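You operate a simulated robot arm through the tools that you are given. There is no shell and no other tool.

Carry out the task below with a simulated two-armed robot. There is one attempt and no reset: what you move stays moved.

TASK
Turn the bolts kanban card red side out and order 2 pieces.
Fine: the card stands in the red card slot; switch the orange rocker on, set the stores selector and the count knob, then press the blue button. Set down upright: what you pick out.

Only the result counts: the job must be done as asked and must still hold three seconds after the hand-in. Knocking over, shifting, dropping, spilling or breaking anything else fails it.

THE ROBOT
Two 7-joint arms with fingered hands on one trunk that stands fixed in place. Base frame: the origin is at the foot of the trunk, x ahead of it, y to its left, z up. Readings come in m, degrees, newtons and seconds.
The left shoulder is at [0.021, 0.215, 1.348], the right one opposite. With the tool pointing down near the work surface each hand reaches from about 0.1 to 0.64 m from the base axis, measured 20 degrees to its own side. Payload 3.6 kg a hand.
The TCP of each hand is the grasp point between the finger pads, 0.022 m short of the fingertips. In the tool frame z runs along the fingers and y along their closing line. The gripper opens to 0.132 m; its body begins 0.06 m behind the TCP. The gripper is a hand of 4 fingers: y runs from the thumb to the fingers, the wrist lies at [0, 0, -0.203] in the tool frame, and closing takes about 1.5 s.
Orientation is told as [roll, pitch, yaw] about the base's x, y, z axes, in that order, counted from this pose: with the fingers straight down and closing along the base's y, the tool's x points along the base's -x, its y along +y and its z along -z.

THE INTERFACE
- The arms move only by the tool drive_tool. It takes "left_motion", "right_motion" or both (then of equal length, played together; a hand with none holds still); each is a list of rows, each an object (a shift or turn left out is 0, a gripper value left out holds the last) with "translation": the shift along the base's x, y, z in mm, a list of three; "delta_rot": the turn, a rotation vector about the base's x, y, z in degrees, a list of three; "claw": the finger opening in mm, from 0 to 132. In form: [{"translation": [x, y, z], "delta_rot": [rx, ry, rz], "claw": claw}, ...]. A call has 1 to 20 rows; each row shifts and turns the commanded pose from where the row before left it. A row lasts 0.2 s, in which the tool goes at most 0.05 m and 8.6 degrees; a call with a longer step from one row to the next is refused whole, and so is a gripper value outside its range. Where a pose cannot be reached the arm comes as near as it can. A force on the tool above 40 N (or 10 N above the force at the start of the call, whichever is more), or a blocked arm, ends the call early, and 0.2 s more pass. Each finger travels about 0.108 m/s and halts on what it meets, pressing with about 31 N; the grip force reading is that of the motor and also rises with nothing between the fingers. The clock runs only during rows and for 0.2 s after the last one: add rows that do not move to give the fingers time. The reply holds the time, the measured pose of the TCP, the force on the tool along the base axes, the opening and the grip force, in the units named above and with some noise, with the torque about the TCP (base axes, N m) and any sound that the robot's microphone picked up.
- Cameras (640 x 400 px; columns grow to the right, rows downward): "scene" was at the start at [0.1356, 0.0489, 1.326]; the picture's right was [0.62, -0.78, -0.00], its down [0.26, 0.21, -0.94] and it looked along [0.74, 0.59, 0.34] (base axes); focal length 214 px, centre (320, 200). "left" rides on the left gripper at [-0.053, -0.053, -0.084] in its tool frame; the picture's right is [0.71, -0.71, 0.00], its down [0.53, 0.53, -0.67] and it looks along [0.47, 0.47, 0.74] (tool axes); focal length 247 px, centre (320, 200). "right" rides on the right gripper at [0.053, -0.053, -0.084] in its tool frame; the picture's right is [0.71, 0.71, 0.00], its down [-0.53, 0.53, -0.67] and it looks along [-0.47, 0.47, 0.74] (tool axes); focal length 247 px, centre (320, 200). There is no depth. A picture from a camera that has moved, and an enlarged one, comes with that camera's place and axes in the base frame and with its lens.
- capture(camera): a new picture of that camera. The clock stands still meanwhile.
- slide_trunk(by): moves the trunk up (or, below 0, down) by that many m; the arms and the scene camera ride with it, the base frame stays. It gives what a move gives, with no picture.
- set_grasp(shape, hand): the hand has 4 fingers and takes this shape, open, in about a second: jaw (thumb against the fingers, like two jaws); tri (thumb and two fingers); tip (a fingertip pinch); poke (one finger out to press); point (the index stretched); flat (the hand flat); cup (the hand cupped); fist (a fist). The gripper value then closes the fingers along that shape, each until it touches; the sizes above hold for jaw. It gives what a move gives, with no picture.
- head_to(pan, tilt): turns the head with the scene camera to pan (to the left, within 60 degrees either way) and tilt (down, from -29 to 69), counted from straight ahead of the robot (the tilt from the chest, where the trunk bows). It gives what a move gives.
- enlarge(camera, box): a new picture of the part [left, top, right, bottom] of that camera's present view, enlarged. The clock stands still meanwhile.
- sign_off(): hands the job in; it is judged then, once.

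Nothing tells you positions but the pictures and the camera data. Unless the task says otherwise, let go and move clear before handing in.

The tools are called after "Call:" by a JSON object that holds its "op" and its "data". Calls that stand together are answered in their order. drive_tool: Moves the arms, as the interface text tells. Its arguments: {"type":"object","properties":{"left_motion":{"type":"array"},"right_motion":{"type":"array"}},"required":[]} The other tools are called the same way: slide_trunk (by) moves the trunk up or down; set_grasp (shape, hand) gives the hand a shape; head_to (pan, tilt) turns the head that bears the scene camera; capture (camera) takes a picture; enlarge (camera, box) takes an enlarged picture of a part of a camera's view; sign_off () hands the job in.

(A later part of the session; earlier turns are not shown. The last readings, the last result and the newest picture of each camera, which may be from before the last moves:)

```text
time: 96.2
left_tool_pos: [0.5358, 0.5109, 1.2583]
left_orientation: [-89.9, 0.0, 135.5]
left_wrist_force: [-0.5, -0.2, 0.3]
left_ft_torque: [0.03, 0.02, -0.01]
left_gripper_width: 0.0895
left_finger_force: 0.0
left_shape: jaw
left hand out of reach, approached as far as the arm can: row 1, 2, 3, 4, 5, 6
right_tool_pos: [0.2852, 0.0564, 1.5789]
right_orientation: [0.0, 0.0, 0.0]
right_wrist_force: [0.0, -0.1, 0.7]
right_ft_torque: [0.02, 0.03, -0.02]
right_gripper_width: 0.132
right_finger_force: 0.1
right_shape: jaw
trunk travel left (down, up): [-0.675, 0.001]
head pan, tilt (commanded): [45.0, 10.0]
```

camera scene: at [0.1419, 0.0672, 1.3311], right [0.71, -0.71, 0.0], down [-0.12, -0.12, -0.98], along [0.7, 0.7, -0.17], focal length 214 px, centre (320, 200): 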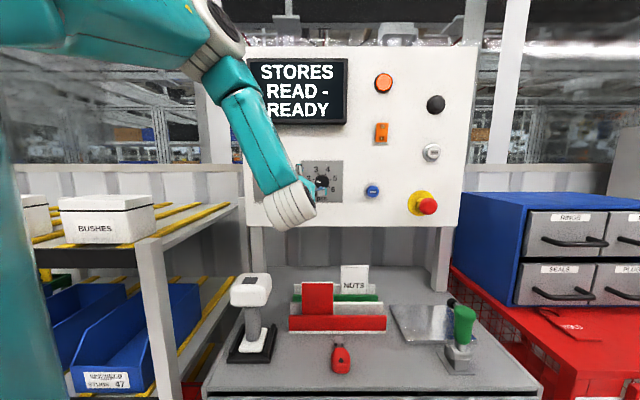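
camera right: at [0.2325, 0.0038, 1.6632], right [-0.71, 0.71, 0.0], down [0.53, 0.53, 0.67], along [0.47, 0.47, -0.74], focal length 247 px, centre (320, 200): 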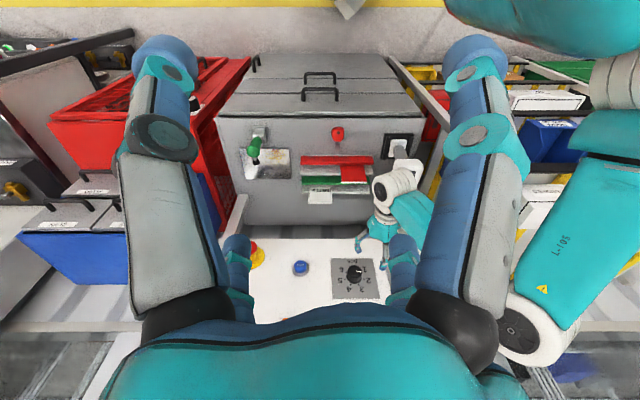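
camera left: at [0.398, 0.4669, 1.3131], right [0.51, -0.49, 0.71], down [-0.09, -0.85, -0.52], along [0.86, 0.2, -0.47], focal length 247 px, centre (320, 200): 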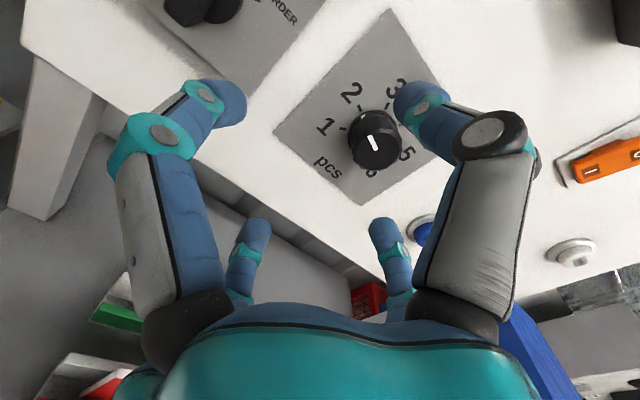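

Call:
{"op": "drive_tool", "data": {"left_motion": [{"delta_rot": [5.3, 5.3, 0]}, {"delta_rot": [5.3, 5.3, 0]}, {"delta_rot": [5.3, 5.3, 0]}, {"delta_rot": [5.3, 5.3, 0]}, {"delta_rot": [5.3, 5.3, 0]}, {"delta_rot": [5.3, 5.3, 0]}, {"translation": [-9, 9, 0]}, {"translation": [-9, 9, 0]}, {"translation": [0, 0, 0]}]}}

Call:
{"op": "capture", "data": {"camera": "scene"}}

```text
time: 98.2
left_tool_pos: [0.5325, 0.5077, 1.2573]
left_orientation: [-89.9, -45.0, 135.3]
left_wrist_force: [0.2, -0.5, 0.2]
left_ft_torque: [0.01, 0.0, -0.01]
left_gripper_width: 0.0893
left_finger_force: 0.1
left_shape: jaw
left hand out of reach, approached as far as the arm can: row 7, 8
right_tool_pos: [0.2842, 0.0571, 1.5794]
right_orientation: [0.0, -0.1, 0.0]
right_wrist_force: [-0.1, 0.4, -0.5]
right_ft_torque: [0.01, -0.01, -0.01]
right_gripper_width: 0.1322
right_finger_force: 0.0
right_shape: jaw
trunk travel left (down, up): [-0.675, 0.001]
head pan, tilt (commanded): [45.0, 10.0]
```

```text
taken
camera scene: at [0.1421, 0.0672, 1.331], right [0.71, -0.71, 0.0], down [-0.12, -0.12, -0.98], along [0.7, 0.7, -0.17], focal length 214 px, centre (320, 200)
```

scene: 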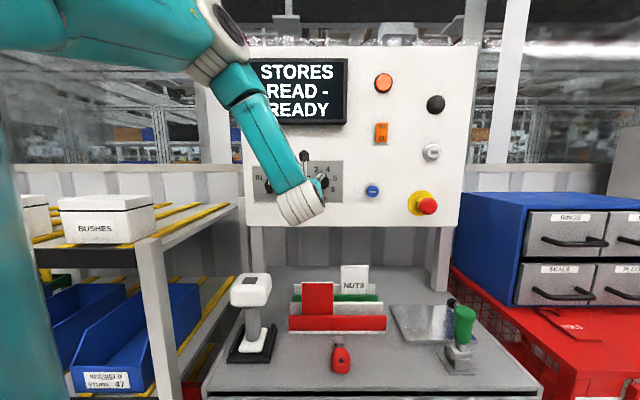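

The limit is in the wrist bend with the elbow above and ahead. Lowering the trunk while holding the hand height will ease it, so I first raise and retract the hand, then lower the trunk 0.2 m.

Call:
{"op": "drive_tool", "data": {"left_motion": [{"translation": [-15, -15, 0], "delta_rot": [-5.3, -5.3, 0]}, {"translation": [-15, -15, 5], "delta_rot": [-5.3, -5.3, 0]}, {"translation": [-5, -20, 28], "delta_rot": [-5.3, -5.3, 0]}, {"translation": [5, -12, 34], "delta_rot": [-5.3, -5.3, 0]}, {"translation": [5, -12, 34], "delta_rot": [-5.3, -5.3, 0]}, {"translation": [8, -12, 34], "delta_rot": [-5.3, -5.3, 0]}, {"translation": [10, -12, 34]}, {"translation": [12, -13, 34]}, {"translation": [0, 0, 0]}]}}

Call:
{"op": "slide_trunk", "data": {"by": -0.2}}

Call:
{"op": "capture", "data": {"camera": "scene"}}

Call:
{"op": "capture", "data": {"camera": "right"}}

```text
time: 100.2
left_tool_pos: [0.5383, 0.3988, 1.4622]
left_orientation: [-90.0, 0.0, 135.0]
left_wrist_force: [-0.1, 0.1, 1.1]
left_ft_torque: [-0.06, 0.03, -0.02]
left_gripper_width: 0.0898
left_finger_force: 0.2
left_shape: jaw
right_tool_pos: [0.2842, 0.058, 1.5784]
right_orientation: [0.0, 0.0, 0.0]
right_wrist_force: [0.4, -0.4, 0.5]
right_ft_torque: [-0.02, 0.01, -0.03]
right_gripper_width: 0.1316
right_finger_force: 0.0
right_shape: jaw
trunk travel left (down, up): [-0.675, 0.001]
head pan, tilt (commanded): [45.0, 10.0]
```

```text
time: 102.4
left_tool_pos: [0.5384, 0.3974, 1.2612]
left_orientation: [-89.9, 0.0, 135.0]
left_wrist_force: [0.4, -0.2, 0.0]
left_ft_torque: [0.0, -0.01, 0.02]
left_gripper_width: 0.0894
left_finger_force: 0.0
left_shape: jaw
right_tool_pos: [0.2843, 0.0573, 1.3786]
right_orientation: [0.0, 0.0, 0.0]
right_wrist_force: [0.5, 0.4, -0.2]
right_ft_torque: [0.03, -0.01, 0.01]
right_gripper_width: 0.1321
right_finger_force: 0.1
right_shape: jaw
trunk travel left (down, up): [-0.475, 0.201]
head pan, tilt (commanded): [45.0, 10.0]
```

```text
taken
camera scene: at [0.1422, 0.0672, 1.13], right [0.71, -0.71, 0.0], down [-0.12, -0.12, -0.98], along [0.7, 0.7, -0.17], focal length 214 px, centre (320, 200)
```

scene: 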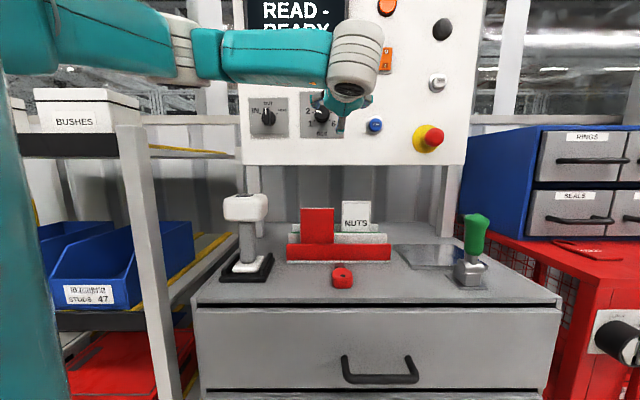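

```text
taken
camera right: at [0.2321, 0.0037, 1.4635], right [-0.71, 0.71, 0.0], down [0.53, 0.53, 0.67], along [0.47, 0.47, -0.74], focal length 247 px, centre (320, 200)
```

right: 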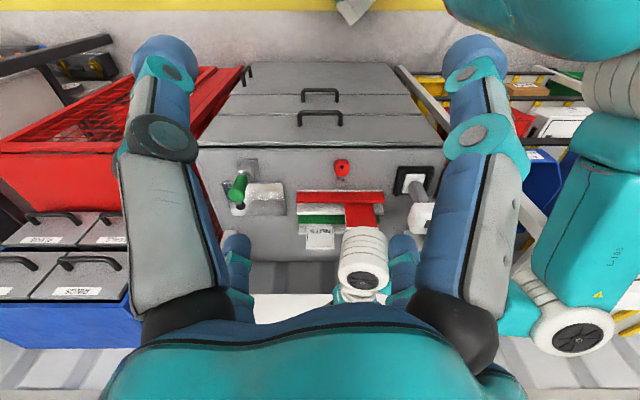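

The posture looks better now, elbow level and above the shelf. I try the selector stand-off again.

Call:
{"op": "drive_tool", "data": {"left_motion": [{"translation": [-13.3, 22, 0]}, {"translation": [-13.3, 22, 0]}, {"translation": [-13.3, 22, 0]}, {"translation": [-13.3, 22, 0]}, {"translation": [-13.3, 22, 0]}, {"translation": [-13.3, 22, 0]}, {"translation": [-13.3, 22, 0]}, {"translation": [-13.3, 22, 0]}, {"translation": [0, 0, 0]}]}}

Call:
{"op": "capture", "data": {"camera": "scene"}}

Call:
{"op": "capture", "data": {"camera": "left"}}

Call:
{"op": "capture", "data": {"camera": "right"}}

```text
time: 104.4
left_tool_pos: [0.4498, 0.5487, 1.2919]
left_orientation: [-89.5, -0.1, 135.3]
left_wrist_force: [0.7, -0.3, 0.7]
left_ft_torque: [0.0, 0.01, 0.03]
left_gripper_width: 0.0897
left_finger_force: 0.1
left_shape: jaw
left hand out of reach, approached as far as the arm can: row 6, 7, 8
right_tool_pos: [0.2861, 0.0575, 1.3794]
right_orientation: [0.0, 0.1, 0.0]
right_wrist_force: [0.0, 0.1, -0.5]
right_ft_torque: [-0.03, -0.03, -0.05]
right_gripper_width: 0.1319
right_finger_force: 0.1
right_shape: jaw
trunk travel left (down, up): [-0.475, 0.201]
head pan, tilt (commanded): [45.0, 10.0]
```

```text
taken
camera scene: at [0.1425, 0.0669, 1.1299], right [0.71, -0.71, 0.0], down [-0.12, -0.12, -0.98], along [0.7, 0.7, -0.17], focal length 214 px, centre (320, 200)
```

scene: 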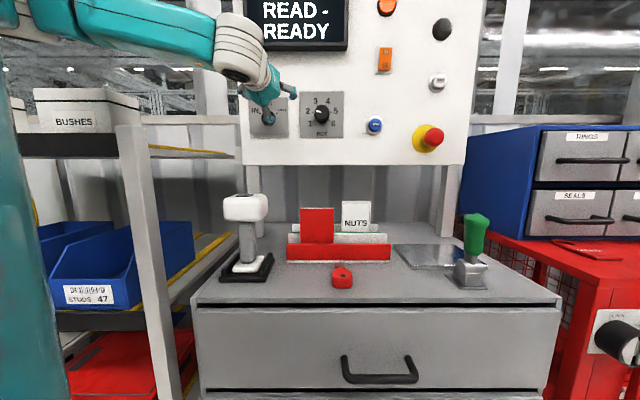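

```text
taken
camera left: at [0.3549, 0.5254, 1.3459], right [0.51, -0.49, 0.71], down [-0.1, -0.85, -0.52], along [0.86, 0.19, -0.48], focal length 247 px, centre (320, 200)
```

left: 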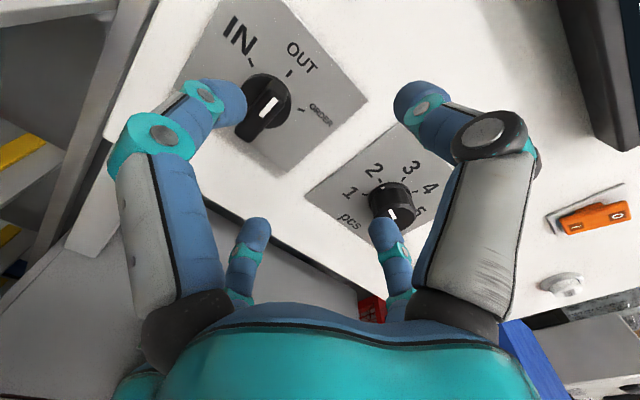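

```text
taken
camera right: at [0.2327, 0.0034, 1.4632], right [-0.71, 0.71, 0.0], down [0.53, 0.53, 0.67], along [0.47, 0.47, -0.74], focal length 247 px, centre (320, 200)
```

right: 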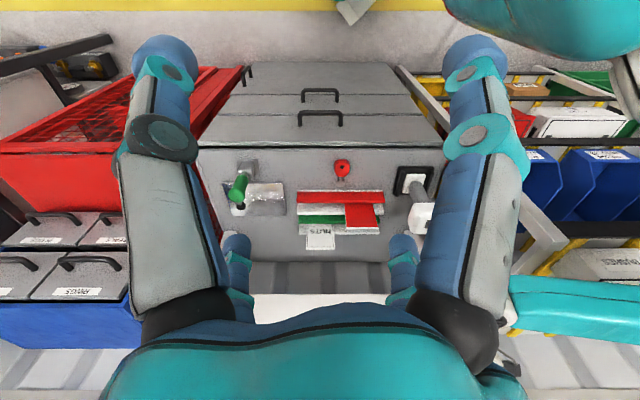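

Now only a few centimetres short, and the selector is well in view. I zoom to measure the lever before choosing the final approach.

Call:
{"op": "enlarge", "data": {"camera": "left", "box": [200, 40, 360, 140]}}

Call:
{"op": "enlarge", "data": {"camera": "scene", "box": [230, 70, 350, 150]}}

```text
4.00 times, centred on (280, 90) of left
camera zoom: at [0.3549, 0.5254, 1.3459], right [0.51, -0.49, 0.71], down [-0.1, -0.85, -0.52], along [0.86, 0.19, -0.48], focal length 988 px, centre (480, 640)
```

zoom: 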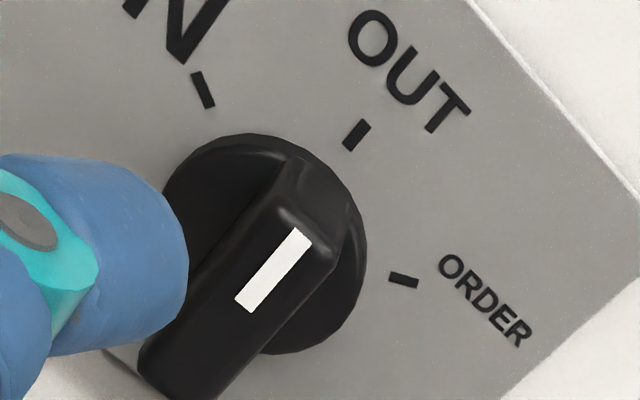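

```text
5.00 times, centred on (290, 110) of scene
camera zoom: at [0.1425, 0.0669, 1.1299], right [0.71, -0.71, 0.0], down [-0.12, -0.12, -0.98], along [0.7, 0.7, -0.17], focal length 1072 px, centre (470, 650)
```

zoom: 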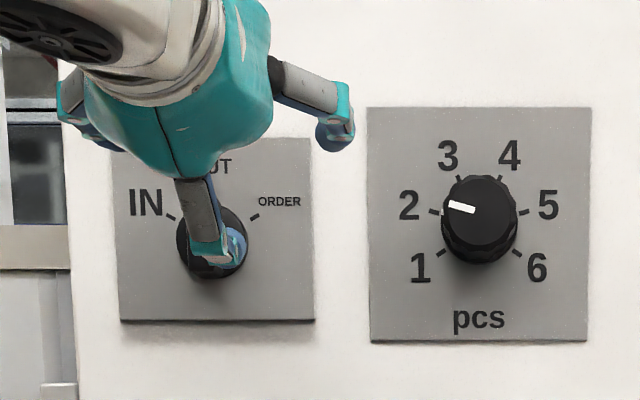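

Selector centre is at t≈−0.098, z≈1.258, lever face n≈0.795; ORDER lies 60° clockwise of OUT. Going deeper should be easier to reach, so I advance first and then centre.

Call:
{"op": "drive_tool", "data": {"left_motion": [{"translation": [8.6, 8.6, 0]}, {"translation": [8.6, 8.6, 0]}, {"translation": [8.6, 8.6, 0]}, {"translation": [8.6, 8.6, 0]}, {"translation": [-6.7, 6.7, -11.5]}, {"translation": [-6.7, 6.7, -11.5]}, {"translation": [-6.7, 6.7, -11.5]}, {"translation": [0, 0, 0]}]}}

Call:
{"op": "capture", "data": {"camera": "left"}}

Call:
{"op": "capture", "data": {"camera": "scene"}}

```text
time: 106.2
left_tool_pos: [0.4885, 0.5803, 1.2938]
left_orientation: [-89.7, 0.1, 135.2]
left_wrist_force: [-0.6, 0.3, -0.4]
left_ft_torque: [0.02, -0.01, 0.01]
left_gripper_width: 0.0896
left_finger_force: 0.2
left_shape: jaw
left hand out of reach, approached as far as the arm can: row 1, 5, 6, 7
right_tool_pos: [0.2838, 0.0565, 1.3796]
right_orientation: [0.0, -0.1, 0.1]
right_wrist_force: [0.0, -0.9, 0.1]
right_ft_torque: [-0.01, 0.0, -0.01]
right_gripper_width: 0.1319
right_finger_force: 0.0
right_shape: jaw
trunk travel left (down, up): [-0.475, 0.201]
head pan, tilt (commanded): [45.0, 10.0]
```

```text
taken
camera left: at [0.3917, 0.5585, 1.3481], right [0.51, -0.49, 0.71], down [-0.1, -0.85, -0.52], along [0.86, 0.19, -0.48], focal length 247 px, centre (320, 200)
```

left: 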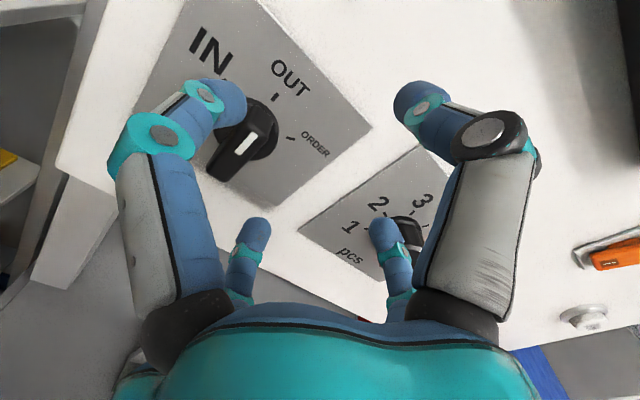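

```text
taken
camera scene: at [0.1422, 0.0672, 1.1299], right [0.71, -0.71, 0.0], down [-0.12, -0.12, -0.98], along [0.7, 0.7, -0.17], focal length 214 px, centre (320, 200)
```

scene: 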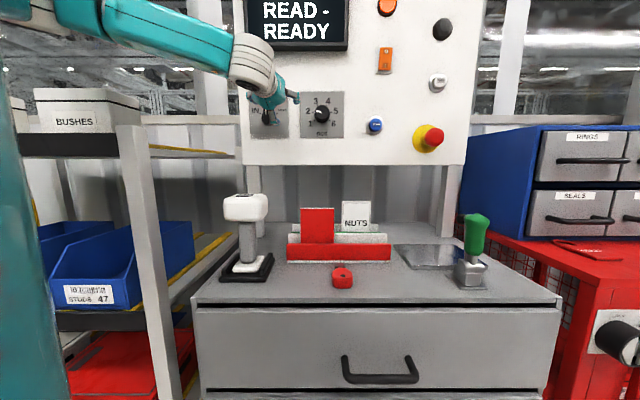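

Call:
{"op": "drive_tool", "data": {"left_motion": [{"delta_rot": [5.5, 5.5, 0]}, {"delta_rot": [5.5, 5.5, 0]}, {"delta_rot": [5.5, 5.5, 0]}, {"delta_rot": [5.5, 5.5, 0]}, {"translation": [0, 0, -10]}, {"translation": [0, 0, -10]}, {"translation": [-5, 5, 0]}, {"translation": [-5, 5, 0]}, {"translation": [0, 0, 0]}]}}

```text
time: 108.2
left_tool_pos: [0.4893, 0.5787, 1.2922]
left_orientation: [-89.7, -31.2, 134.9]
left_wrist_force: [0.5, -0.3, -0.9]
left_ft_torque: [0.01, -0.01, 0.0]
left_gripper_width: 0.0895
left_finger_force: 0.1
left_shape: jaw
left hand out of reach, approached as far as the arm can: row 5, 6, 7, 8
right_tool_pos: [0.2855, 0.0584, 1.3796]
right_orientation: [0.0, -0.1, 0.0]
right_wrist_force: [0.1, -0.3, -0.3]
right_ft_torque: [-0.01, -0.02, -0.01]
right_gripper_width: 0.1319
right_finger_force: 0.2
right_shape: jaw
trunk travel left (down, up): [-0.475, 0.201]
head pan, tilt (commanded): [45.0, 10.0]
```

Rolling doesn't help; the shoulder/elbow is at its limit for a level hand there. Pitching the hand 30° down moves the wrist outward into easier range, so I'll use the poke finger to push the lever's upper end to the right instead. I retreat a bit, pitch, and switch to poke.

Call:
{"op": "drive_tool", "data": {"left_motion": [{"translation": [-14, -14, 8], "delta_rot": [-5.5, -5.5, 0]}, {"translation": [-14, -14, 8], "delta_rot": [-5.5, -5.5, 0]}, {"delta_rot": [-5.5, -5.5, 0]}, {"delta_rot": [-5.5, -5.5, 0]}, {"translation": [0, 0, 5], "delta_rot": [-5.3, 5.3, 0]}, {"translation": [0, 0, 5], "delta_rot": [-5.3, 5.3, 0]}, {"translation": [0, 0, 5], "delta_rot": [-5.3, 5.3, 0]}, {"translation": [0, 0, 5], "delta_rot": [-5.3, 5.3, 0]}, {"translation": [0, 0, 0]}]}}

Call:
{"op": "set_grasp", "data": {"hand": "left", "shape": "poke"}}

Call:
{"op": "capture", "data": {"camera": "scene"}}

Call:
{"op": "capture", "data": {"camera": "left"}}

```text
time: 110.2
left_tool_pos: [0.462, 0.5496, 1.3282]
left_orientation: [-60.0, 0.0, 135.1]
left_wrist_force: [-0.4, -0.7, -0.6]
left_ft_torque: [-0.02, -0.02, 0.0]
left_gripper_width: 0.0895
left_finger_force: 0.0
left_shape: jaw
right_tool_pos: [0.2845, 0.0576, 1.3798]
right_orientation: [0.0, -0.1, 0.0]
right_wrist_force: [0.0, 0.0, -0.1]
right_ft_torque: [0.01, 0.04, -0.02]
right_gripper_width: 0.1318
right_finger_force: 0.1
right_shape: jaw
trunk travel left (down, up): [-0.475, 0.201]
head pan, tilt (commanded): [45.0, 10.0]
```

```text
time: 111.1
left_tool_pos: [0.4636, 0.5509, 1.3293]
left_orientation: [-60.1, 0.0, 135.1]
left_wrist_force: [0.1, 0.0, -0.3]
left_ft_torque: [0.02, 0.01, 0.0]
left_gripper_width: 0.0002
left_finger_force: 0.1
left_shape: poke
right_tool_pos: [0.2846, 0.0565, 1.3799]
right_orientation: [0.0, -0.1, 0.0]
right_wrist_force: [-0.6, -0.3, 0.5]
right_ft_torque: [0.0, -0.02, 0.0]
right_gripper_width: 0.1317
right_finger_force: 0.0
right_shape: jaw
trunk travel left (down, up): [-0.475, 0.201]
head pan, tilt (commanded): [45.0, 10.0]
```

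```text
taken
camera scene: at [0.1422, 0.0672, 1.1299], right [0.71, -0.71, 0.0], down [-0.12, -0.12, -0.98], along [0.7, 0.7, -0.17], focal length 214 px, centre (320, 200)
```

scene: 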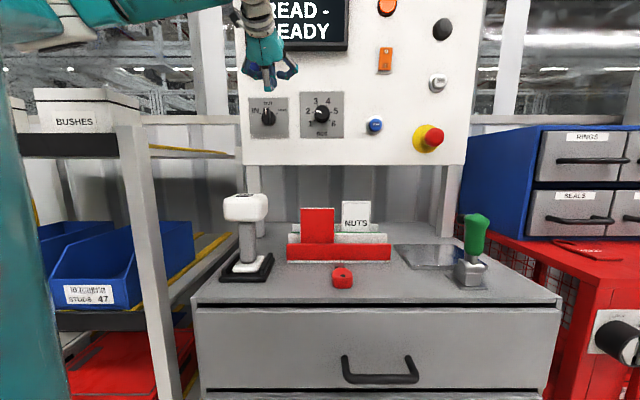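

```text
taken
camera left: at [0.3924, 0.5554, 1.4166], right [0.75, -0.25, 0.61], down [-0.22, -0.97, -0.12], along [0.62, -0.04, -0.78], focal length 247 px, centre (320, 200)
```

left: 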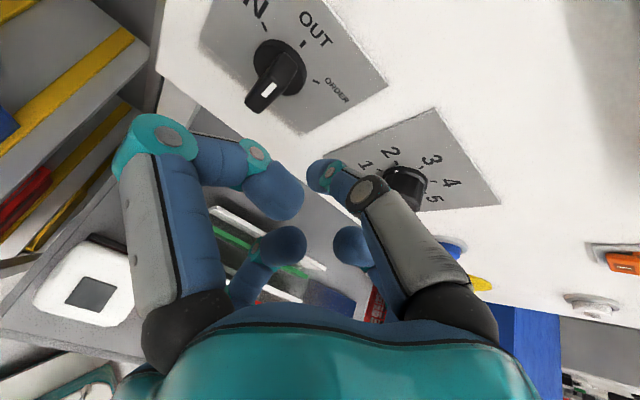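

Reachable now. I move the fingertip to a stand-off left of the lever.

Call:
{"op": "drive_tool", "data": {"left_motion": [{"translation": [-7.8, 16.3, -6]}, {"translation": [-7.8, 16.3, -6]}, {"translation": [-7.8, 16.3, -6]}, {"translation": [-7.8, 16.3, -6]}, {"translation": [0, 0, 0]}]}}

Call:
{"op": "capture", "data": {"camera": "left"}}

Call:
{"op": "enlarge", "data": {"camera": "scene", "box": [220, 60, 360, 150]}}

```text
time: 112.3
left_tool_pos: [0.4316, 0.6154, 1.3047]
left_orientation: [-59.9, 0.0, 135.0]
left_wrist_force: [-0.3, -0.6, 0.7]
left_ft_torque: [0.02, 0.02, 0.01]
left_gripper_width: 0.0001
left_finger_force: 0.0
left_shape: poke
right_tool_pos: [0.2845, 0.0575, 1.3789]
right_orientation: [0.0, 0.2, 0.0]
right_wrist_force: [0.8, -0.3, 0.6]
right_ft_torque: [-0.03, 0.0, -0.01]
right_gripper_width: 0.1317
right_finger_force: 0.0
right_shape: jaw
trunk travel left (down, up): [-0.475, 0.201]
head pan, tilt (commanded): [45.0, 10.0]
```

```text
taken
camera left: at [0.3616, 0.6211, 1.3927], right [0.75, -0.25, 0.61], down [-0.22, -0.97, -0.12], along [0.62, -0.04, -0.78], focal length 247 px, centre (320, 200)
```

left: 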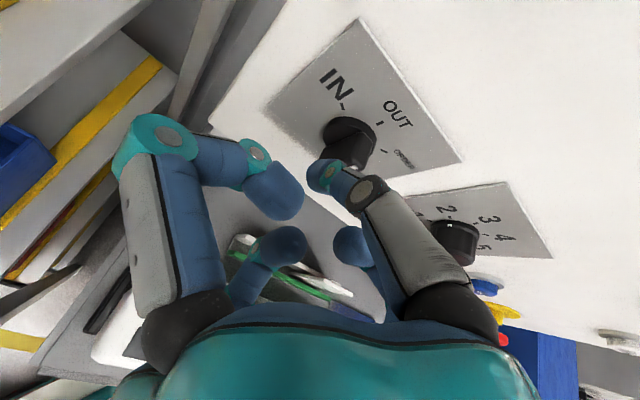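

```text
4.44 times, centred on (290, 105) of scene
camera zoom: at [0.1425, 0.0671, 1.1299], right [0.71, -0.71, 0.0], down [-0.12, -0.12, -0.98], along [0.7, 0.7, -0.17], focal length 953 px, centre (453, 622)
```

zoom: 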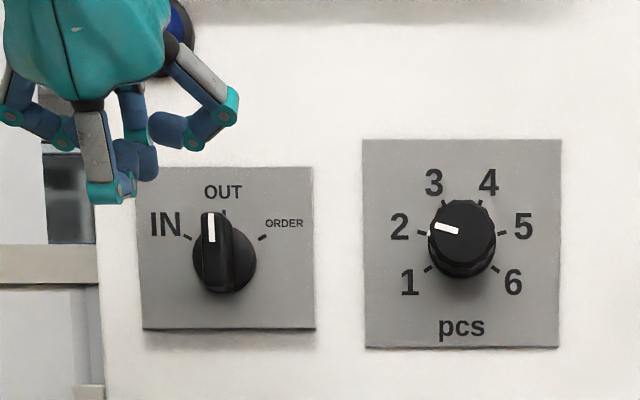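

Fingertip is placed left of the lever; lever face is at n≈0.788. I advance so the fingertip lies alongside the lever's upper half without touching it.

Call:
{"op": "drive_tool", "data": {"left_motion": [{"translation": [6.3, 6.3, -4.7]}, {"translation": [6.3, 6.3, -4.7]}, {"translation": [6.3, 6.3, -4.7]}, {"translation": [6.3, 6.3, -4.7]}, {"translation": [6.4, 6.4, -4.8]}, {"translation": [0, 0, 0]}]}}

Call:
{"op": "capture", "data": {"camera": "left"}}

Call:
{"op": "enlarge", "data": {"camera": "scene", "box": [220, 60, 360, 150]}}

Call:
{"op": "enlarge", "data": {"camera": "left", "box": [260, 60, 420, 200]}}

```text
time: 113.7
left_tool_pos: [0.463, 0.6481, 1.2813]
left_orientation: [-59.9, -0.1, 135.0]
left_wrist_force: [0.5, -1.1, 0.8]
left_ft_torque: [-0.02, 0.0, 0.03]
left_gripper_width: 0.0
left_finger_force: 0.1
left_shape: poke
right_tool_pos: [0.2842, 0.0574, 1.3794]
right_orientation: [0.0, 0.1, 0.0]
right_wrist_force: [-0.2, 0.3, 0.1]
right_ft_torque: [-0.02, -0.02, -0.01]
right_gripper_width: 0.1318
right_finger_force: 0.1
right_shape: jaw
trunk travel left (down, up): [-0.475, 0.201]
head pan, tilt (commanded): [45.0, 10.0]
```

```text
taken
camera left: at [0.3927, 0.6527, 1.3686], right [0.75, -0.25, 0.61], down [-0.22, -0.97, -0.12], along [0.62, -0.04, -0.78], focal length 247 px, centre (320, 200)
```

left: 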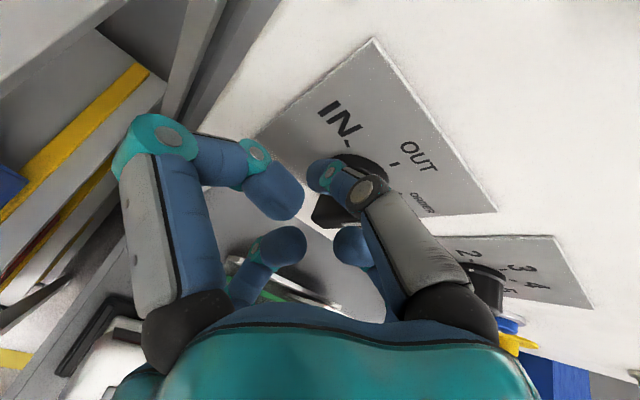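

```text
4.44 times, centred on (290, 105) of scene
camera zoom: at [0.142, 0.0671, 1.13], right [0.71, -0.71, 0.0], down [-0.12, -0.12, -0.98], along [0.7, 0.7, -0.17], focal length 953 px, centre (453, 622)
```

zoom: 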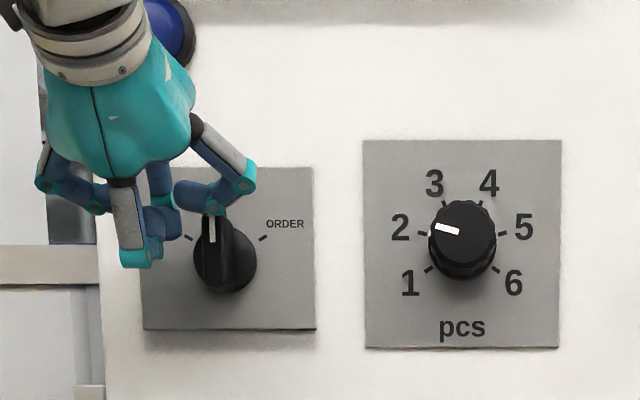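

```text
2.86 times, centred on (340, 130) of left
camera zoom: at [0.3927, 0.6527, 1.3686], right [0.75, -0.25, 0.61], down [-0.22, -0.97, -0.12], along [0.62, -0.04, -0.78], focal length 706 px, centre (263, 400)
```

zoom: 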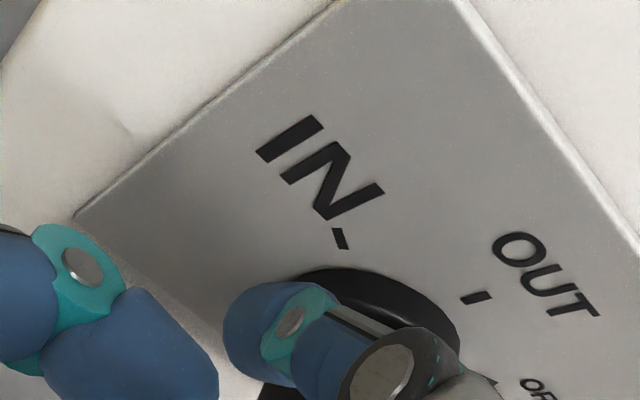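

No contact yet and the lever still points to OUT. I sweep the fingertip right along the arc that carries the lever's upper end clockwise, first about halfway.

Call:
{"op": "drive_tool", "data": {"left_motion": [{"translation": [4.95, -4.95, 0]}, {"translation": [4.95, -4.95, 0]}, {"translation": [2.12, -2.12, 2]}, {"translation": [2.12, -2.12, 2]}, {"translation": [1.9, -1.9, 1.3]}, {"translation": [1.9, -1.9, 1.3]}, {"translation": [0, 0, 0]}]}}

Call:
{"op": "enlarge", "data": {"camera": "scene", "box": [220, 60, 360, 150]}}

Call:
{"op": "capture", "data": {"camera": "left"}}

```text
time: 115.3
left_tool_pos: [0.4805, 0.6292, 1.2872]
left_orientation: [-60.1, 0.1, 135.1]
left_wrist_force: [-1.4, 1.8, 0.1]
left_ft_torque: [-0.01, 0.01, 0.05]
left_gripper_width: 0.0
left_finger_force: 0.1
left_shape: poke
right_tool_pos: [0.2837, 0.0574, 1.379]
right_orientation: [0.0, 0.0, 0.0]
right_wrist_force: [-0.4, -0.8, 0.3]
right_ft_torque: [0.02, 0.01, 0.01]
right_gripper_width: 0.132
right_finger_force: 0.0
right_shape: jaw
trunk travel left (down, up): [-0.475, 0.201]
head pan, tilt (commanded): [45.0, 10.0]
```

```text
4.44 times, centred on (290, 105) of scene
camera zoom: at [0.142, 0.0674, 1.13], right [0.71, -0.71, 0.0], down [-0.12, -0.12, -0.98], along [0.7, 0.7, -0.17], focal length 953 px, centre (453, 622)
```

zoom: 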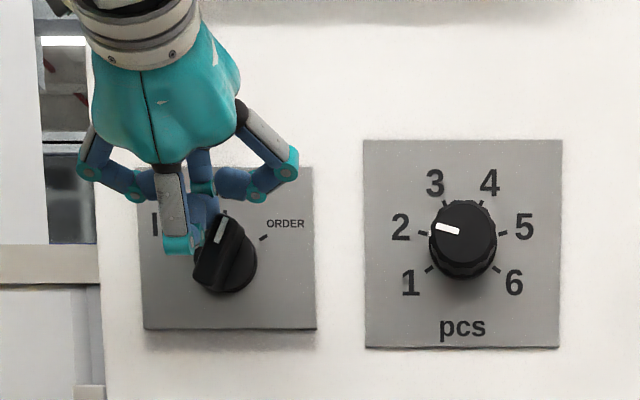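

```text
taken
camera left: at [0.4103, 0.6343, 1.3757], right [0.75, -0.25, 0.61], down [-0.22, -0.97, -0.12], along [0.62, -0.04, -0.78], focal length 247 px, centre (320, 200)
```

left: 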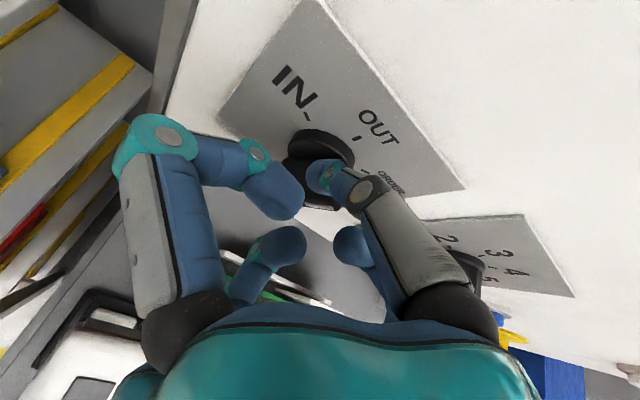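

The lever is turning with it, at only a few newtons. I continue along the arc toward ORDER.

Call:
{"op": "drive_tool", "data": {"left_motion": [{"translation": [2.33, -2.33, 0.4]}, {"translation": [2.33, -2.33, 0.4]}, {"translation": [2.33, -2.33, -0.4]}, {"translation": [2.33, -2.33, -0.4]}, {"translation": [1.6, -1.6, -0.6]}, {"translation": [0, 0, 0]}]}}

Call:
{"op": "enlarge", "data": {"camera": "scene", "box": [220, 60, 360, 150]}}

Call:
{"op": "capture", "data": {"camera": "left"}}

```text
time: 116.7
left_tool_pos: [0.4892, 0.6175, 1.289]
left_orientation: [-60.3, 0.0, 135.0]
left_wrist_force: [-3.5, 3.8, 3.5]
left_ft_torque: [0.08, -0.03, 0.1]
left_gripper_width: 0.0004
left_finger_force: 0.0
left_shape: poke
right_tool_pos: [0.2837, 0.0576, 1.3787]
right_orientation: [0.0, 0.0, 0.1]
right_wrist_force: [-0.2, 0.2, -0.4]
right_ft_torque: [-0.01, 0.0, 0.02]
right_gripper_width: 0.1319
right_finger_force: 0.0
right_shape: jaw
trunk travel left (down, up): [-0.475, 0.201]
head pan, tilt (commanded): [45.0, 10.0]
```

```text
4.44 times, centred on (290, 105) of scene
camera zoom: at [0.1414, 0.0674, 1.1301], right [0.71, -0.71, 0.0], down [-0.12, -0.12, -0.98], along [0.7, 0.7, -0.17], focal length 953 px, centre (453, 622)
```

zoom: 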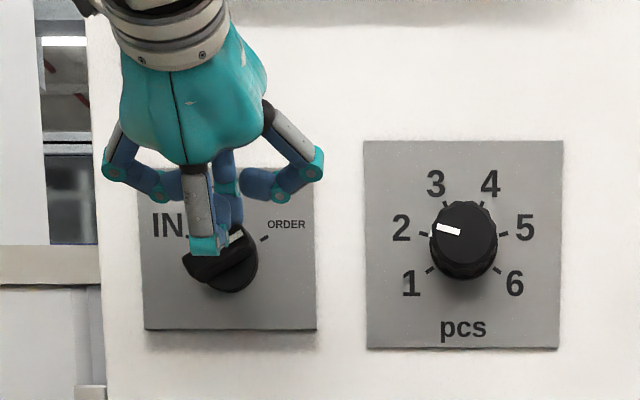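

```text
taken
camera left: at [0.4199, 0.6235, 1.3756], right [0.75, -0.25, 0.61], down [-0.22, -0.97, -0.12], along [0.62, -0.04, -0.78], focal length 247 px, centre (320, 200)
```

left: 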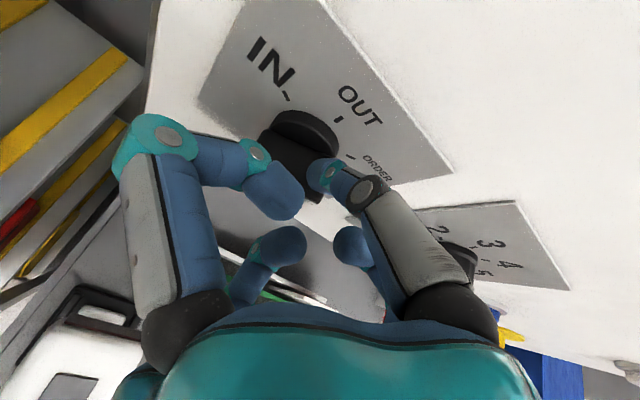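

The lever looks near ORDER and force is rising (about 6 N), likely the end stop. I lift the finger off it, withdraw, and read the lever.

Call:
{"op": "drive_tool", "data": {"left_motion": [{"translation": [-2, 2, 4]}, {"translation": [-3, 3, 5]}, {"translation": [-6, -6, 6]}, {"translation": [-12, -12, 10]}, {"translation": [-14, -14, 12]}, {"translation": [-14, -14, 12]}, {"translation": [0, 0, 0]}]}}

Call:
{"op": "enlarge", "data": {"camera": "scene", "box": [230, 80, 350, 150]}}

Call:
{"op": "capture", "data": {"camera": "scene"}}

Call:
{"op": "enlarge", "data": {"camera": "left", "box": [240, 0, 440, 140]}}

```text
time: 118.3
left_tool_pos: [0.4403, 0.5776, 1.3356]
left_orientation: [-60.0, -0.1, 135.0]
left_wrist_force: [-0.1, 0.0, -1.0]
left_ft_torque: [0.01, 0.02, 0.0]
left_gripper_width: 0.0001
left_finger_force: 0.1
left_shape: poke
right_tool_pos: [0.2855, 0.057, 1.3784]
right_orientation: [0.1, -0.1, 0.0]
right_wrist_force: [0.4, 0.7, -0.3]
right_ft_torque: [-0.01, -0.01, -0.02]
right_gripper_width: 0.132
right_finger_force: 0.0
right_shape: jaw
trunk travel left (down, up): [-0.475, 0.201]
head pan, tilt (commanded): [45.0, 10.0]
```

```text
5.33 times, centred on (290, 115) of scene
camera zoom: at [0.1424, 0.0674, 1.1299], right [0.71, -0.71, 0.0], down [-0.12, -0.12, -0.98], along [0.7, 0.7, -0.17], focal length 1144 px, centre (480, 653)
```

zoom: 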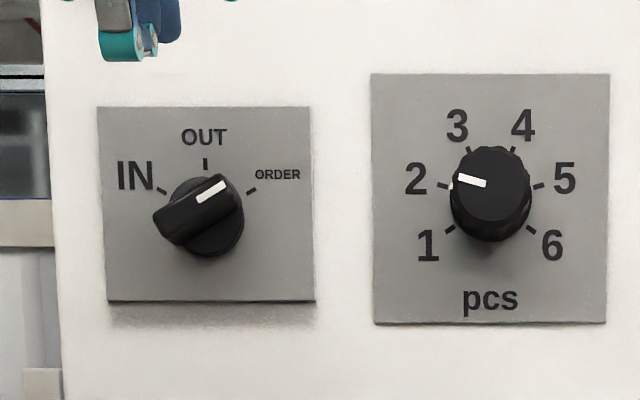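

```text
taken
camera scene: at [0.1424, 0.0674, 1.1299], right [0.71, -0.71, 0.0], down [-0.12, -0.12, -0.98], along [0.7, 0.7, -0.17], focal length 214 px, centre (320, 200)
```

scene: 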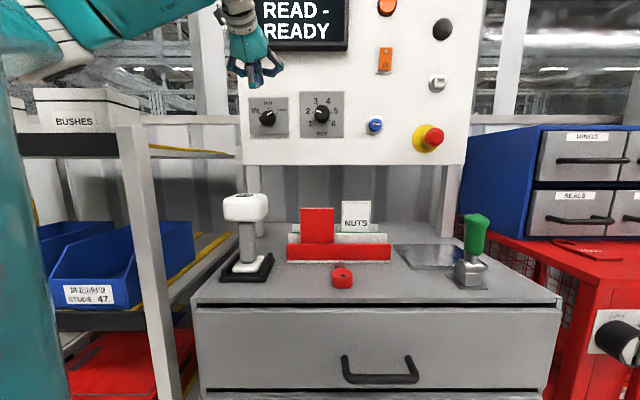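

```text
2.86 times, centred on (340, 70) of left
camera zoom: at [0.3707, 0.5821, 1.4236], right [0.75, -0.25, 0.61], down [-0.22, -0.97, -0.12], along [0.62, -0.04, -0.78], focal length 706 px, centre (263, 571)
```

zoom: 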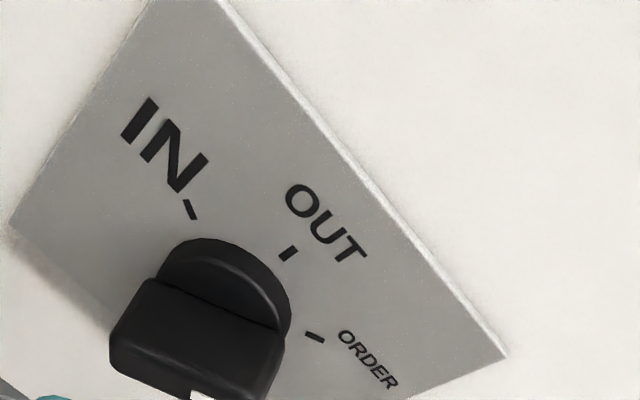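

The selector points at ORDER and the count at 2, rocker lamp lit. Last control: I bring the poke finger level and to a stand-off in front of the blue BOOK button.

Call:
{"op": "drive_tool", "data": {"left_motion": [{"translation": [23.8, -21, -4], "delta_rot": [2.12, -2.12, 0]}, {"translation": [23.8, -21, -4], "delta_rot": [2.12, -2.12, 0]}, {"translation": [23.8, -21, -4], "delta_rot": [2.12, -2.12, 0]}, {"translation": [23.8, -21, -8], "delta_rot": [2.12, -2.12, 0]}, {"translation": [23.8, -21, -8], "delta_rot": [2.12, -2.12, 0]}, {"translation": [23.8, -21, -8], "delta_rot": [2.12, -2.12, 0]}, {"translation": [23.8, -21, -15], "delta_rot": [2.12, -2.12, 0]}, {"translation": [23.8, -21, -15], "delta_rot": [2.12, -2.12, 0]}, {"translation": [23.8, -21, -15], "delta_rot": [2.12, -2.12, 0]}, {"translation": [23.8, -21, -15], "delta_rot": [2.12, -2.12, 0]}, {"translation": [0, 0, 0]}, {"translation": [0, 0, 0]}]}}

Call:
{"op": "capture", "data": {"camera": "left"}}

Call:
{"op": "capture", "data": {"camera": "scene"}}

```text
time: 120.9
left_tool_pos: [0.6786, 0.3674, 1.2394]
left_orientation: [-90.1, 0.0, 135.1]
left_wrist_force: [0.4, 0.1, 0.0]
left_ft_torque: [0.03, 0.01, 0.0]
left_gripper_width: 0.0001
left_finger_force: 0.1
left_shape: poke
right_tool_pos: [0.2836, 0.0569, 1.3801]
right_orientation: [0.1, 0.1, 0.0]
right_wrist_force: [0.3, 0.1, 0.6]
right_ft_torque: [0.02, 0.0, 0.02]
right_gripper_width: 0.132
right_finger_force: 0.1
right_shape: jaw
trunk travel left (down, up): [-0.475, 0.201]
head pan, tilt (commanded): [45.0, 10.0]
```

```text
taken
camera left: at [0.5814, 0.3454, 1.2925], right [0.5, -0.5, 0.71], down [-0.1, -0.84, -0.53], along [0.86, 0.19, -0.47], focal length 247 px, centre (320, 200)
```

left: 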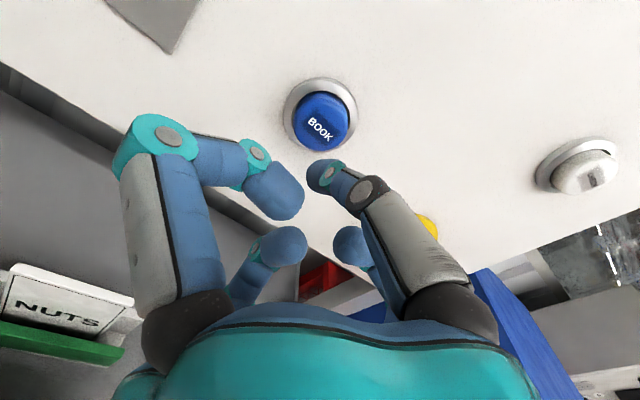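

```text
taken
camera scene: at [0.1419, 0.0676, 1.13], right [0.71, -0.71, 0.0], down [-0.12, -0.12, -0.98], along [0.7, 0.7, -0.17], focal length 214 px, centre (320, 200)
```

scene: 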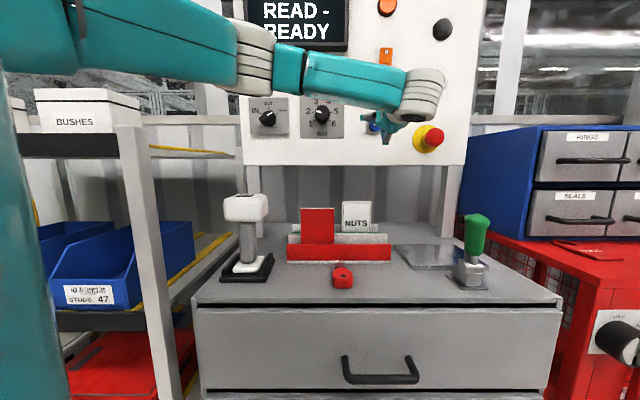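

Aim is within 2–3 mm of the button centre. I advance to just short of contact, then press gently.

Call:
{"op": "drive_tool", "data": {"left_motion": [{"translation": [3.2, 3.9, 1]}, {"translation": [3.54, 3.54, 0]}, {"translation": [3.54, 3.54, 0]}, {"translation": [3.54, 3.54, 0]}, {"translation": [3.54, 3.54, 0]}, {"translation": [3.54, 3.54, 0]}, {"translation": [3.54, 3.54, 0]}, {"translation": [3.54, 3.54, 0]}, {"translation": [3.54, 3.54, 0]}, {"translation": [0, 0, 0]}]}}

Call:
{"op": "drive_tool", "data": {"left_motion": [{"translation": [1.77, 1.77, 0]}, {"translation": [1.77, 1.77, 0]}, {"translation": [1.77, 1.77, 0]}, {"translation": [0, 0, 0]}]}}

Call:
{"op": "capture", "data": {"camera": "left"}}

```text
time: 123.1
left_tool_pos: [0.7105, 0.398, 1.2401]
left_orientation: [-90.0, -0.1, 135.0]
left_wrist_force: [0.2, 0.2, 0.1]
left_ft_torque: [0.0, 0.02, 0.04]
left_gripper_width: 0.0002
left_finger_force: 0.0
left_shape: poke
right_tool_pos: [0.2857, 0.0571, 1.379]
right_orientation: [0.1, 0.1, 0.0]
right_wrist_force: [0.3, -1.0, -0.2]
right_ft_torque: [-0.03, 0.0, 0.01]
right_gripper_width: 0.1318
right_finger_force: 0.1
right_shape: jaw
trunk travel left (down, up): [-0.475, 0.201]
head pan, tilt (commanded): [45.0, 10.0]
```

```text
time: 124.1
left_tool_pos: [0.7153, 0.4031, 1.2417]
left_orientation: [-90.0, 0.0, 135.0]
left_wrist_force: [-4.2, -1.7, -0.7]
left_ft_torque: [-0.01, -0.03, 0.03]
left_gripper_width: 0.0
left_finger_force: 0.1
left_shape: poke
right_tool_pos: [0.2838, 0.057, 1.3799]
right_orientation: [0.0, 0.0, 0.1]
right_wrist_force: [0.0, 0.4, 0.5]
right_ft_torque: [-0.02, -0.01, 0.0]
right_gripper_width: 0.1319
right_finger_force: 0.1
right_shape: jaw
trunk travel left (down, up): [-0.475, 0.201]
head pan, tilt (commanded): [45.0, 10.0]
heard: click
```

```text
taken
camera left: at [0.6184, 0.3818, 1.2946], right [0.5, -0.5, 0.71], down [-0.1, -0.84, -0.53], along [0.86, 0.19, -0.47], focal length 247 px, centre (320, 200)
```

left: 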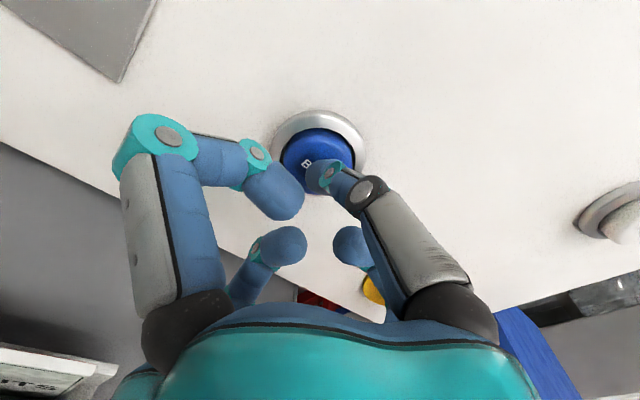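

A click was heard at light force, so the button has registered. I withdraw straight back and read the display without pressing again.

Call:
{"op": "drive_tool", "data": {"left_motion": [{"translation": [-5, -5, 0]}, {"translation": [-12, -12, 0]}, {"translation": [-14, -14, 0]}, {"translation": [-14, -14, 0]}, {"translation": [-14, -14, 0]}, {"translation": [-14, -14, 0]}, {"translation": [-14, -14, 0]}, {"translation": [-14, -14, 0]}, {"translation": [0, 0, 0]}]}}

Call:
{"op": "head_to", "data": {"pan": 45, "tilt": -10}}

Call:
{"op": "capture", "data": {"camera": "scene"}}

```text
time: 126.1
left_tool_pos: [0.6143, 0.3026, 1.2419]
left_orientation: [-90.0, 0.0, 135.0]
left_wrist_force: [0.4, 0.0, 1.5]
left_ft_torque: [-0.01, -0.01, -0.01]
left_gripper_width: 0.0
left_finger_force: 0.1
left_shape: poke
right_tool_pos: [0.2846, 0.0572, 1.3796]
right_orientation: [0.0, 0.1, 0.0]
right_wrist_force: [0.1, 0.2, -0.3]
right_ft_torque: [-0.01, -0.01, -0.03]
right_gripper_width: 0.1318
right_finger_force: 0.0
right_shape: jaw
trunk travel left (down, up): [-0.475, 0.201]
head pan, tilt (commanded): [45.0, 10.0]
```

```text
time: 126.9
left_tool_pos: [0.6145, 0.3031, 1.2434]
left_orientation: [-90.1, 0.0, 135.0]
left_wrist_force: [-0.3, 0.2, 0.5]
left_ft_torque: [-0.02, 0.01, 0.0]
left_gripper_width: 0.0
left_finger_force: 0.0
left_shape: poke
right_tool_pos: [0.2844, 0.0577, 1.3785]
right_orientation: [0.0, 0.1, -0.1]
right_wrist_force: [-0.3, -0.7, 0.8]
right_ft_torque: [0.03, -0.02, 0.01]
right_gripper_width: 0.132
right_finger_force: 0.1
right_shape: jaw
trunk travel left (down, up): [-0.475, 0.201]
head pan, tilt (commanded): [45.0, -10.0]
```

```text
taken
camera scene: at [0.1364, 0.062, 1.1611], right [0.71, -0.71, 0.0], down [0.12, 0.12, -0.99], along [0.7, 0.7, 0.17], focal length 214 px, centre (320, 200)
```

scene: 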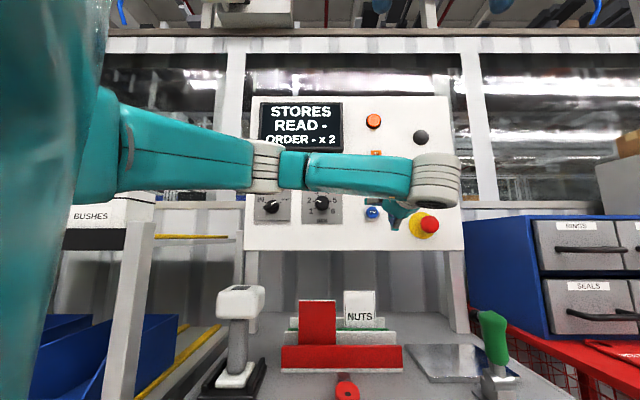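

The display changed to show the order. I zoom in to read it and check all controls and the card.

Call:
{"op": "enlarge", "data": {"camera": "scene", "box": [240, 90, 360, 165]}}

Call:
{"op": "enlarge", "data": {"camera": "scene", "box": [240, 180, 400, 280]}}

Call:
{"op": "enlarge", "data": {"camera": "scene", "box": [260, 270, 420, 370]}}

```text
5.33 times, centred on (300, 128) of scene
camera zoom: at [0.1364, 0.062, 1.1611], right [0.71, -0.71, 0.0], down [0.12, 0.12, -0.99], along [0.7, 0.7, 0.17], focal length 1144 px, centre (427, 587)
```

zoom: 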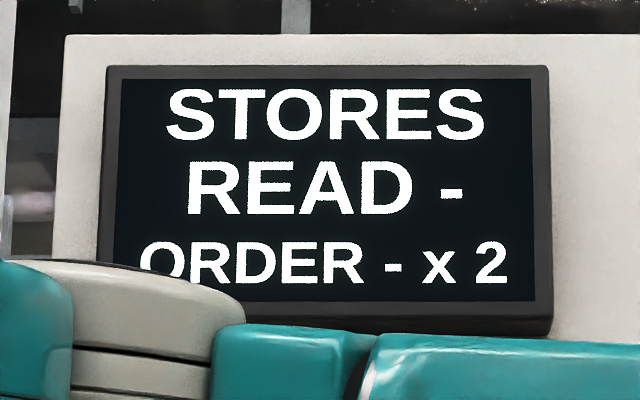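

```text
4.00 times, centred on (320, 230) of scene
camera zoom: at [0.1364, 0.062, 1.1611], right [0.71, -0.71, 0.0], down [0.12, 0.12, -0.99], along [0.7, 0.7, 0.17], focal length 858 px, centre (320, 80)
```

zoom: 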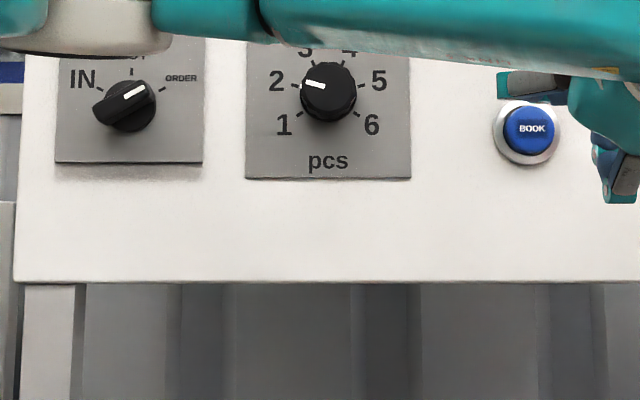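

```text
4.00 times, centred on (340, 320) of scene
camera zoom: at [0.1364, 0.062, 1.1611], right [0.71, -0.71, 0.0], down [0.12, 0.12, -0.99], along [0.7, 0.7, 0.17], focal length 858 px, centre (240, -280)
```

zoom: 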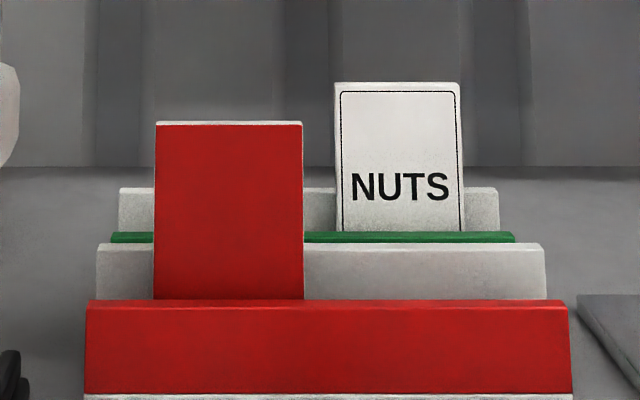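

The display reads "ORDER - x 2", the selector is on ORDER, the count is on 2, and the red-side-out card stands upright in the red slot with NUTS in place. I move the hand a little further clear and do a final check.

Call:
{"op": "drive_tool", "data": {"left_motion": [{"translation": [-12, -12, 15]}, {"translation": [-12, -12, 15]}, {"translation": [-12, -12, 15]}, {"translation": [-12, -12, 15]}, {"translation": [0, 0, 0]}]}}

Call:
{"op": "head_to", "data": {"pan": 45, "tilt": 12}}

Call:
{"op": "capture", "data": {"camera": "scene"}}

Call:
{"op": "enlarge", "data": {"camera": "scene", "box": [200, 180, 500, 300]}}

Call:
{"op": "capture", "data": {"camera": "right"}}

```text
time: 128.1
left_tool_pos: [0.5659, 0.2565, 1.3017]
left_orientation: [-90.1, 0.0, 135.1]
left_wrist_force: [-0.1, -0.7, 0.9]
left_ft_torque: [0.0, -0.02, 0.03]
left_gripper_width: 0.0001
left_finger_force: 0.0
left_shape: poke
right_tool_pos: [0.2854, 0.0589, 1.3788]
right_orientation: [0.0, 0.0, 0.0]
right_wrist_force: [-0.9, 0.5, 0.3]
right_ft_torque: [-0.02, 0.01, -0.02]
right_gripper_width: 0.132
right_finger_force: 0.1
right_shape: jaw
trunk travel left (down, up): [-0.475, 0.201]
head pan, tilt (commanded): [45.0, -10.0]
```

```text
time: 128.9
left_tool_pos: [0.5653, 0.2569, 1.301]
left_orientation: [-90.0, 0.1, 135.0]
left_wrist_force: [-0.1, 0.6, 0.5]
left_ft_torque: [0.0, 0.02, -0.01]
left_gripper_width: 0.0
left_finger_force: 0.1
left_shape: poke
right_tool_pos: [0.2845, 0.0572, 1.3789]
right_orientation: [0.0, 0.0, -0.1]
right_wrist_force: [0.2, -0.6, 0.1]
right_ft_torque: [-0.02, 0.0, -0.01]
right_gripper_width: 0.1319
right_finger_force: 0.0
right_shape: jaw
trunk travel left (down, up): [-0.475, 0.201]
head pan, tilt (commanded): [45.0, 12.0]
```

```text
taken
camera scene: at [0.1426, 0.0682, 1.1267], right [0.71, -0.71, 0.0], down [-0.15, -0.15, -0.98], along [0.69, 0.69, -0.21], focal length 214 px, centre (320, 200)
```

scene: 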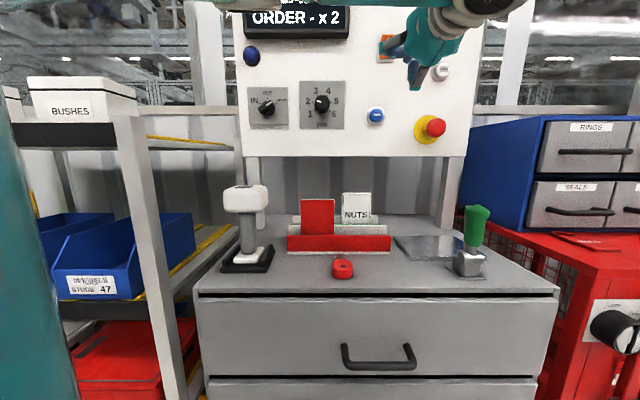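

```text
2.13 times, centred on (350, 240) of scene
camera zoom: at [0.1426, 0.0682, 1.1267], right [0.71, -0.71, 0.0], down [-0.15, -0.15, -0.98], along [0.69, 0.69, -0.21], focal length 458 px, centre (256, 115)
```

zoom: 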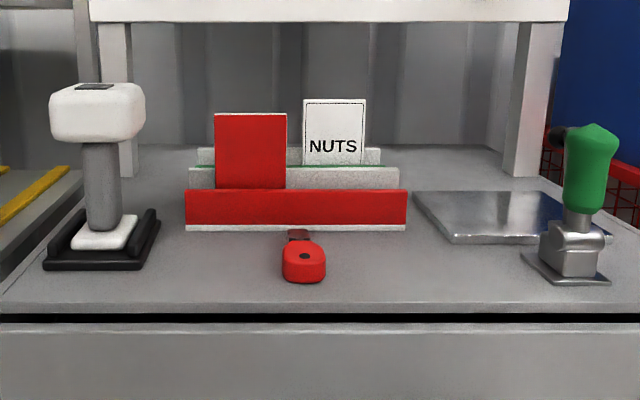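

```text
taken
camera right: at [0.2326, 0.0038, 1.4632], right [-0.71, 0.71, 0.0], down [0.53, 0.53, 0.67], along [0.47, 0.47, -0.74], focal length 247 px, centre (320, 200)
```

right: 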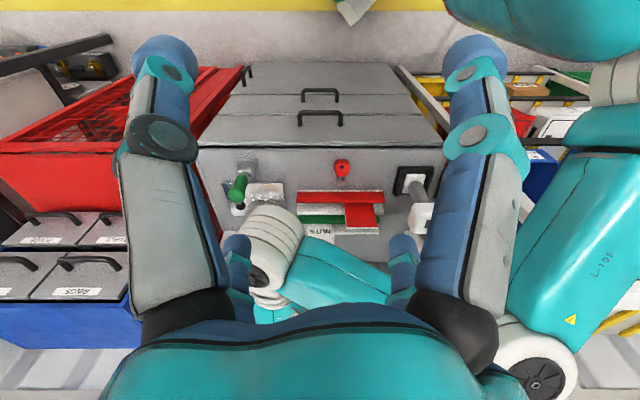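

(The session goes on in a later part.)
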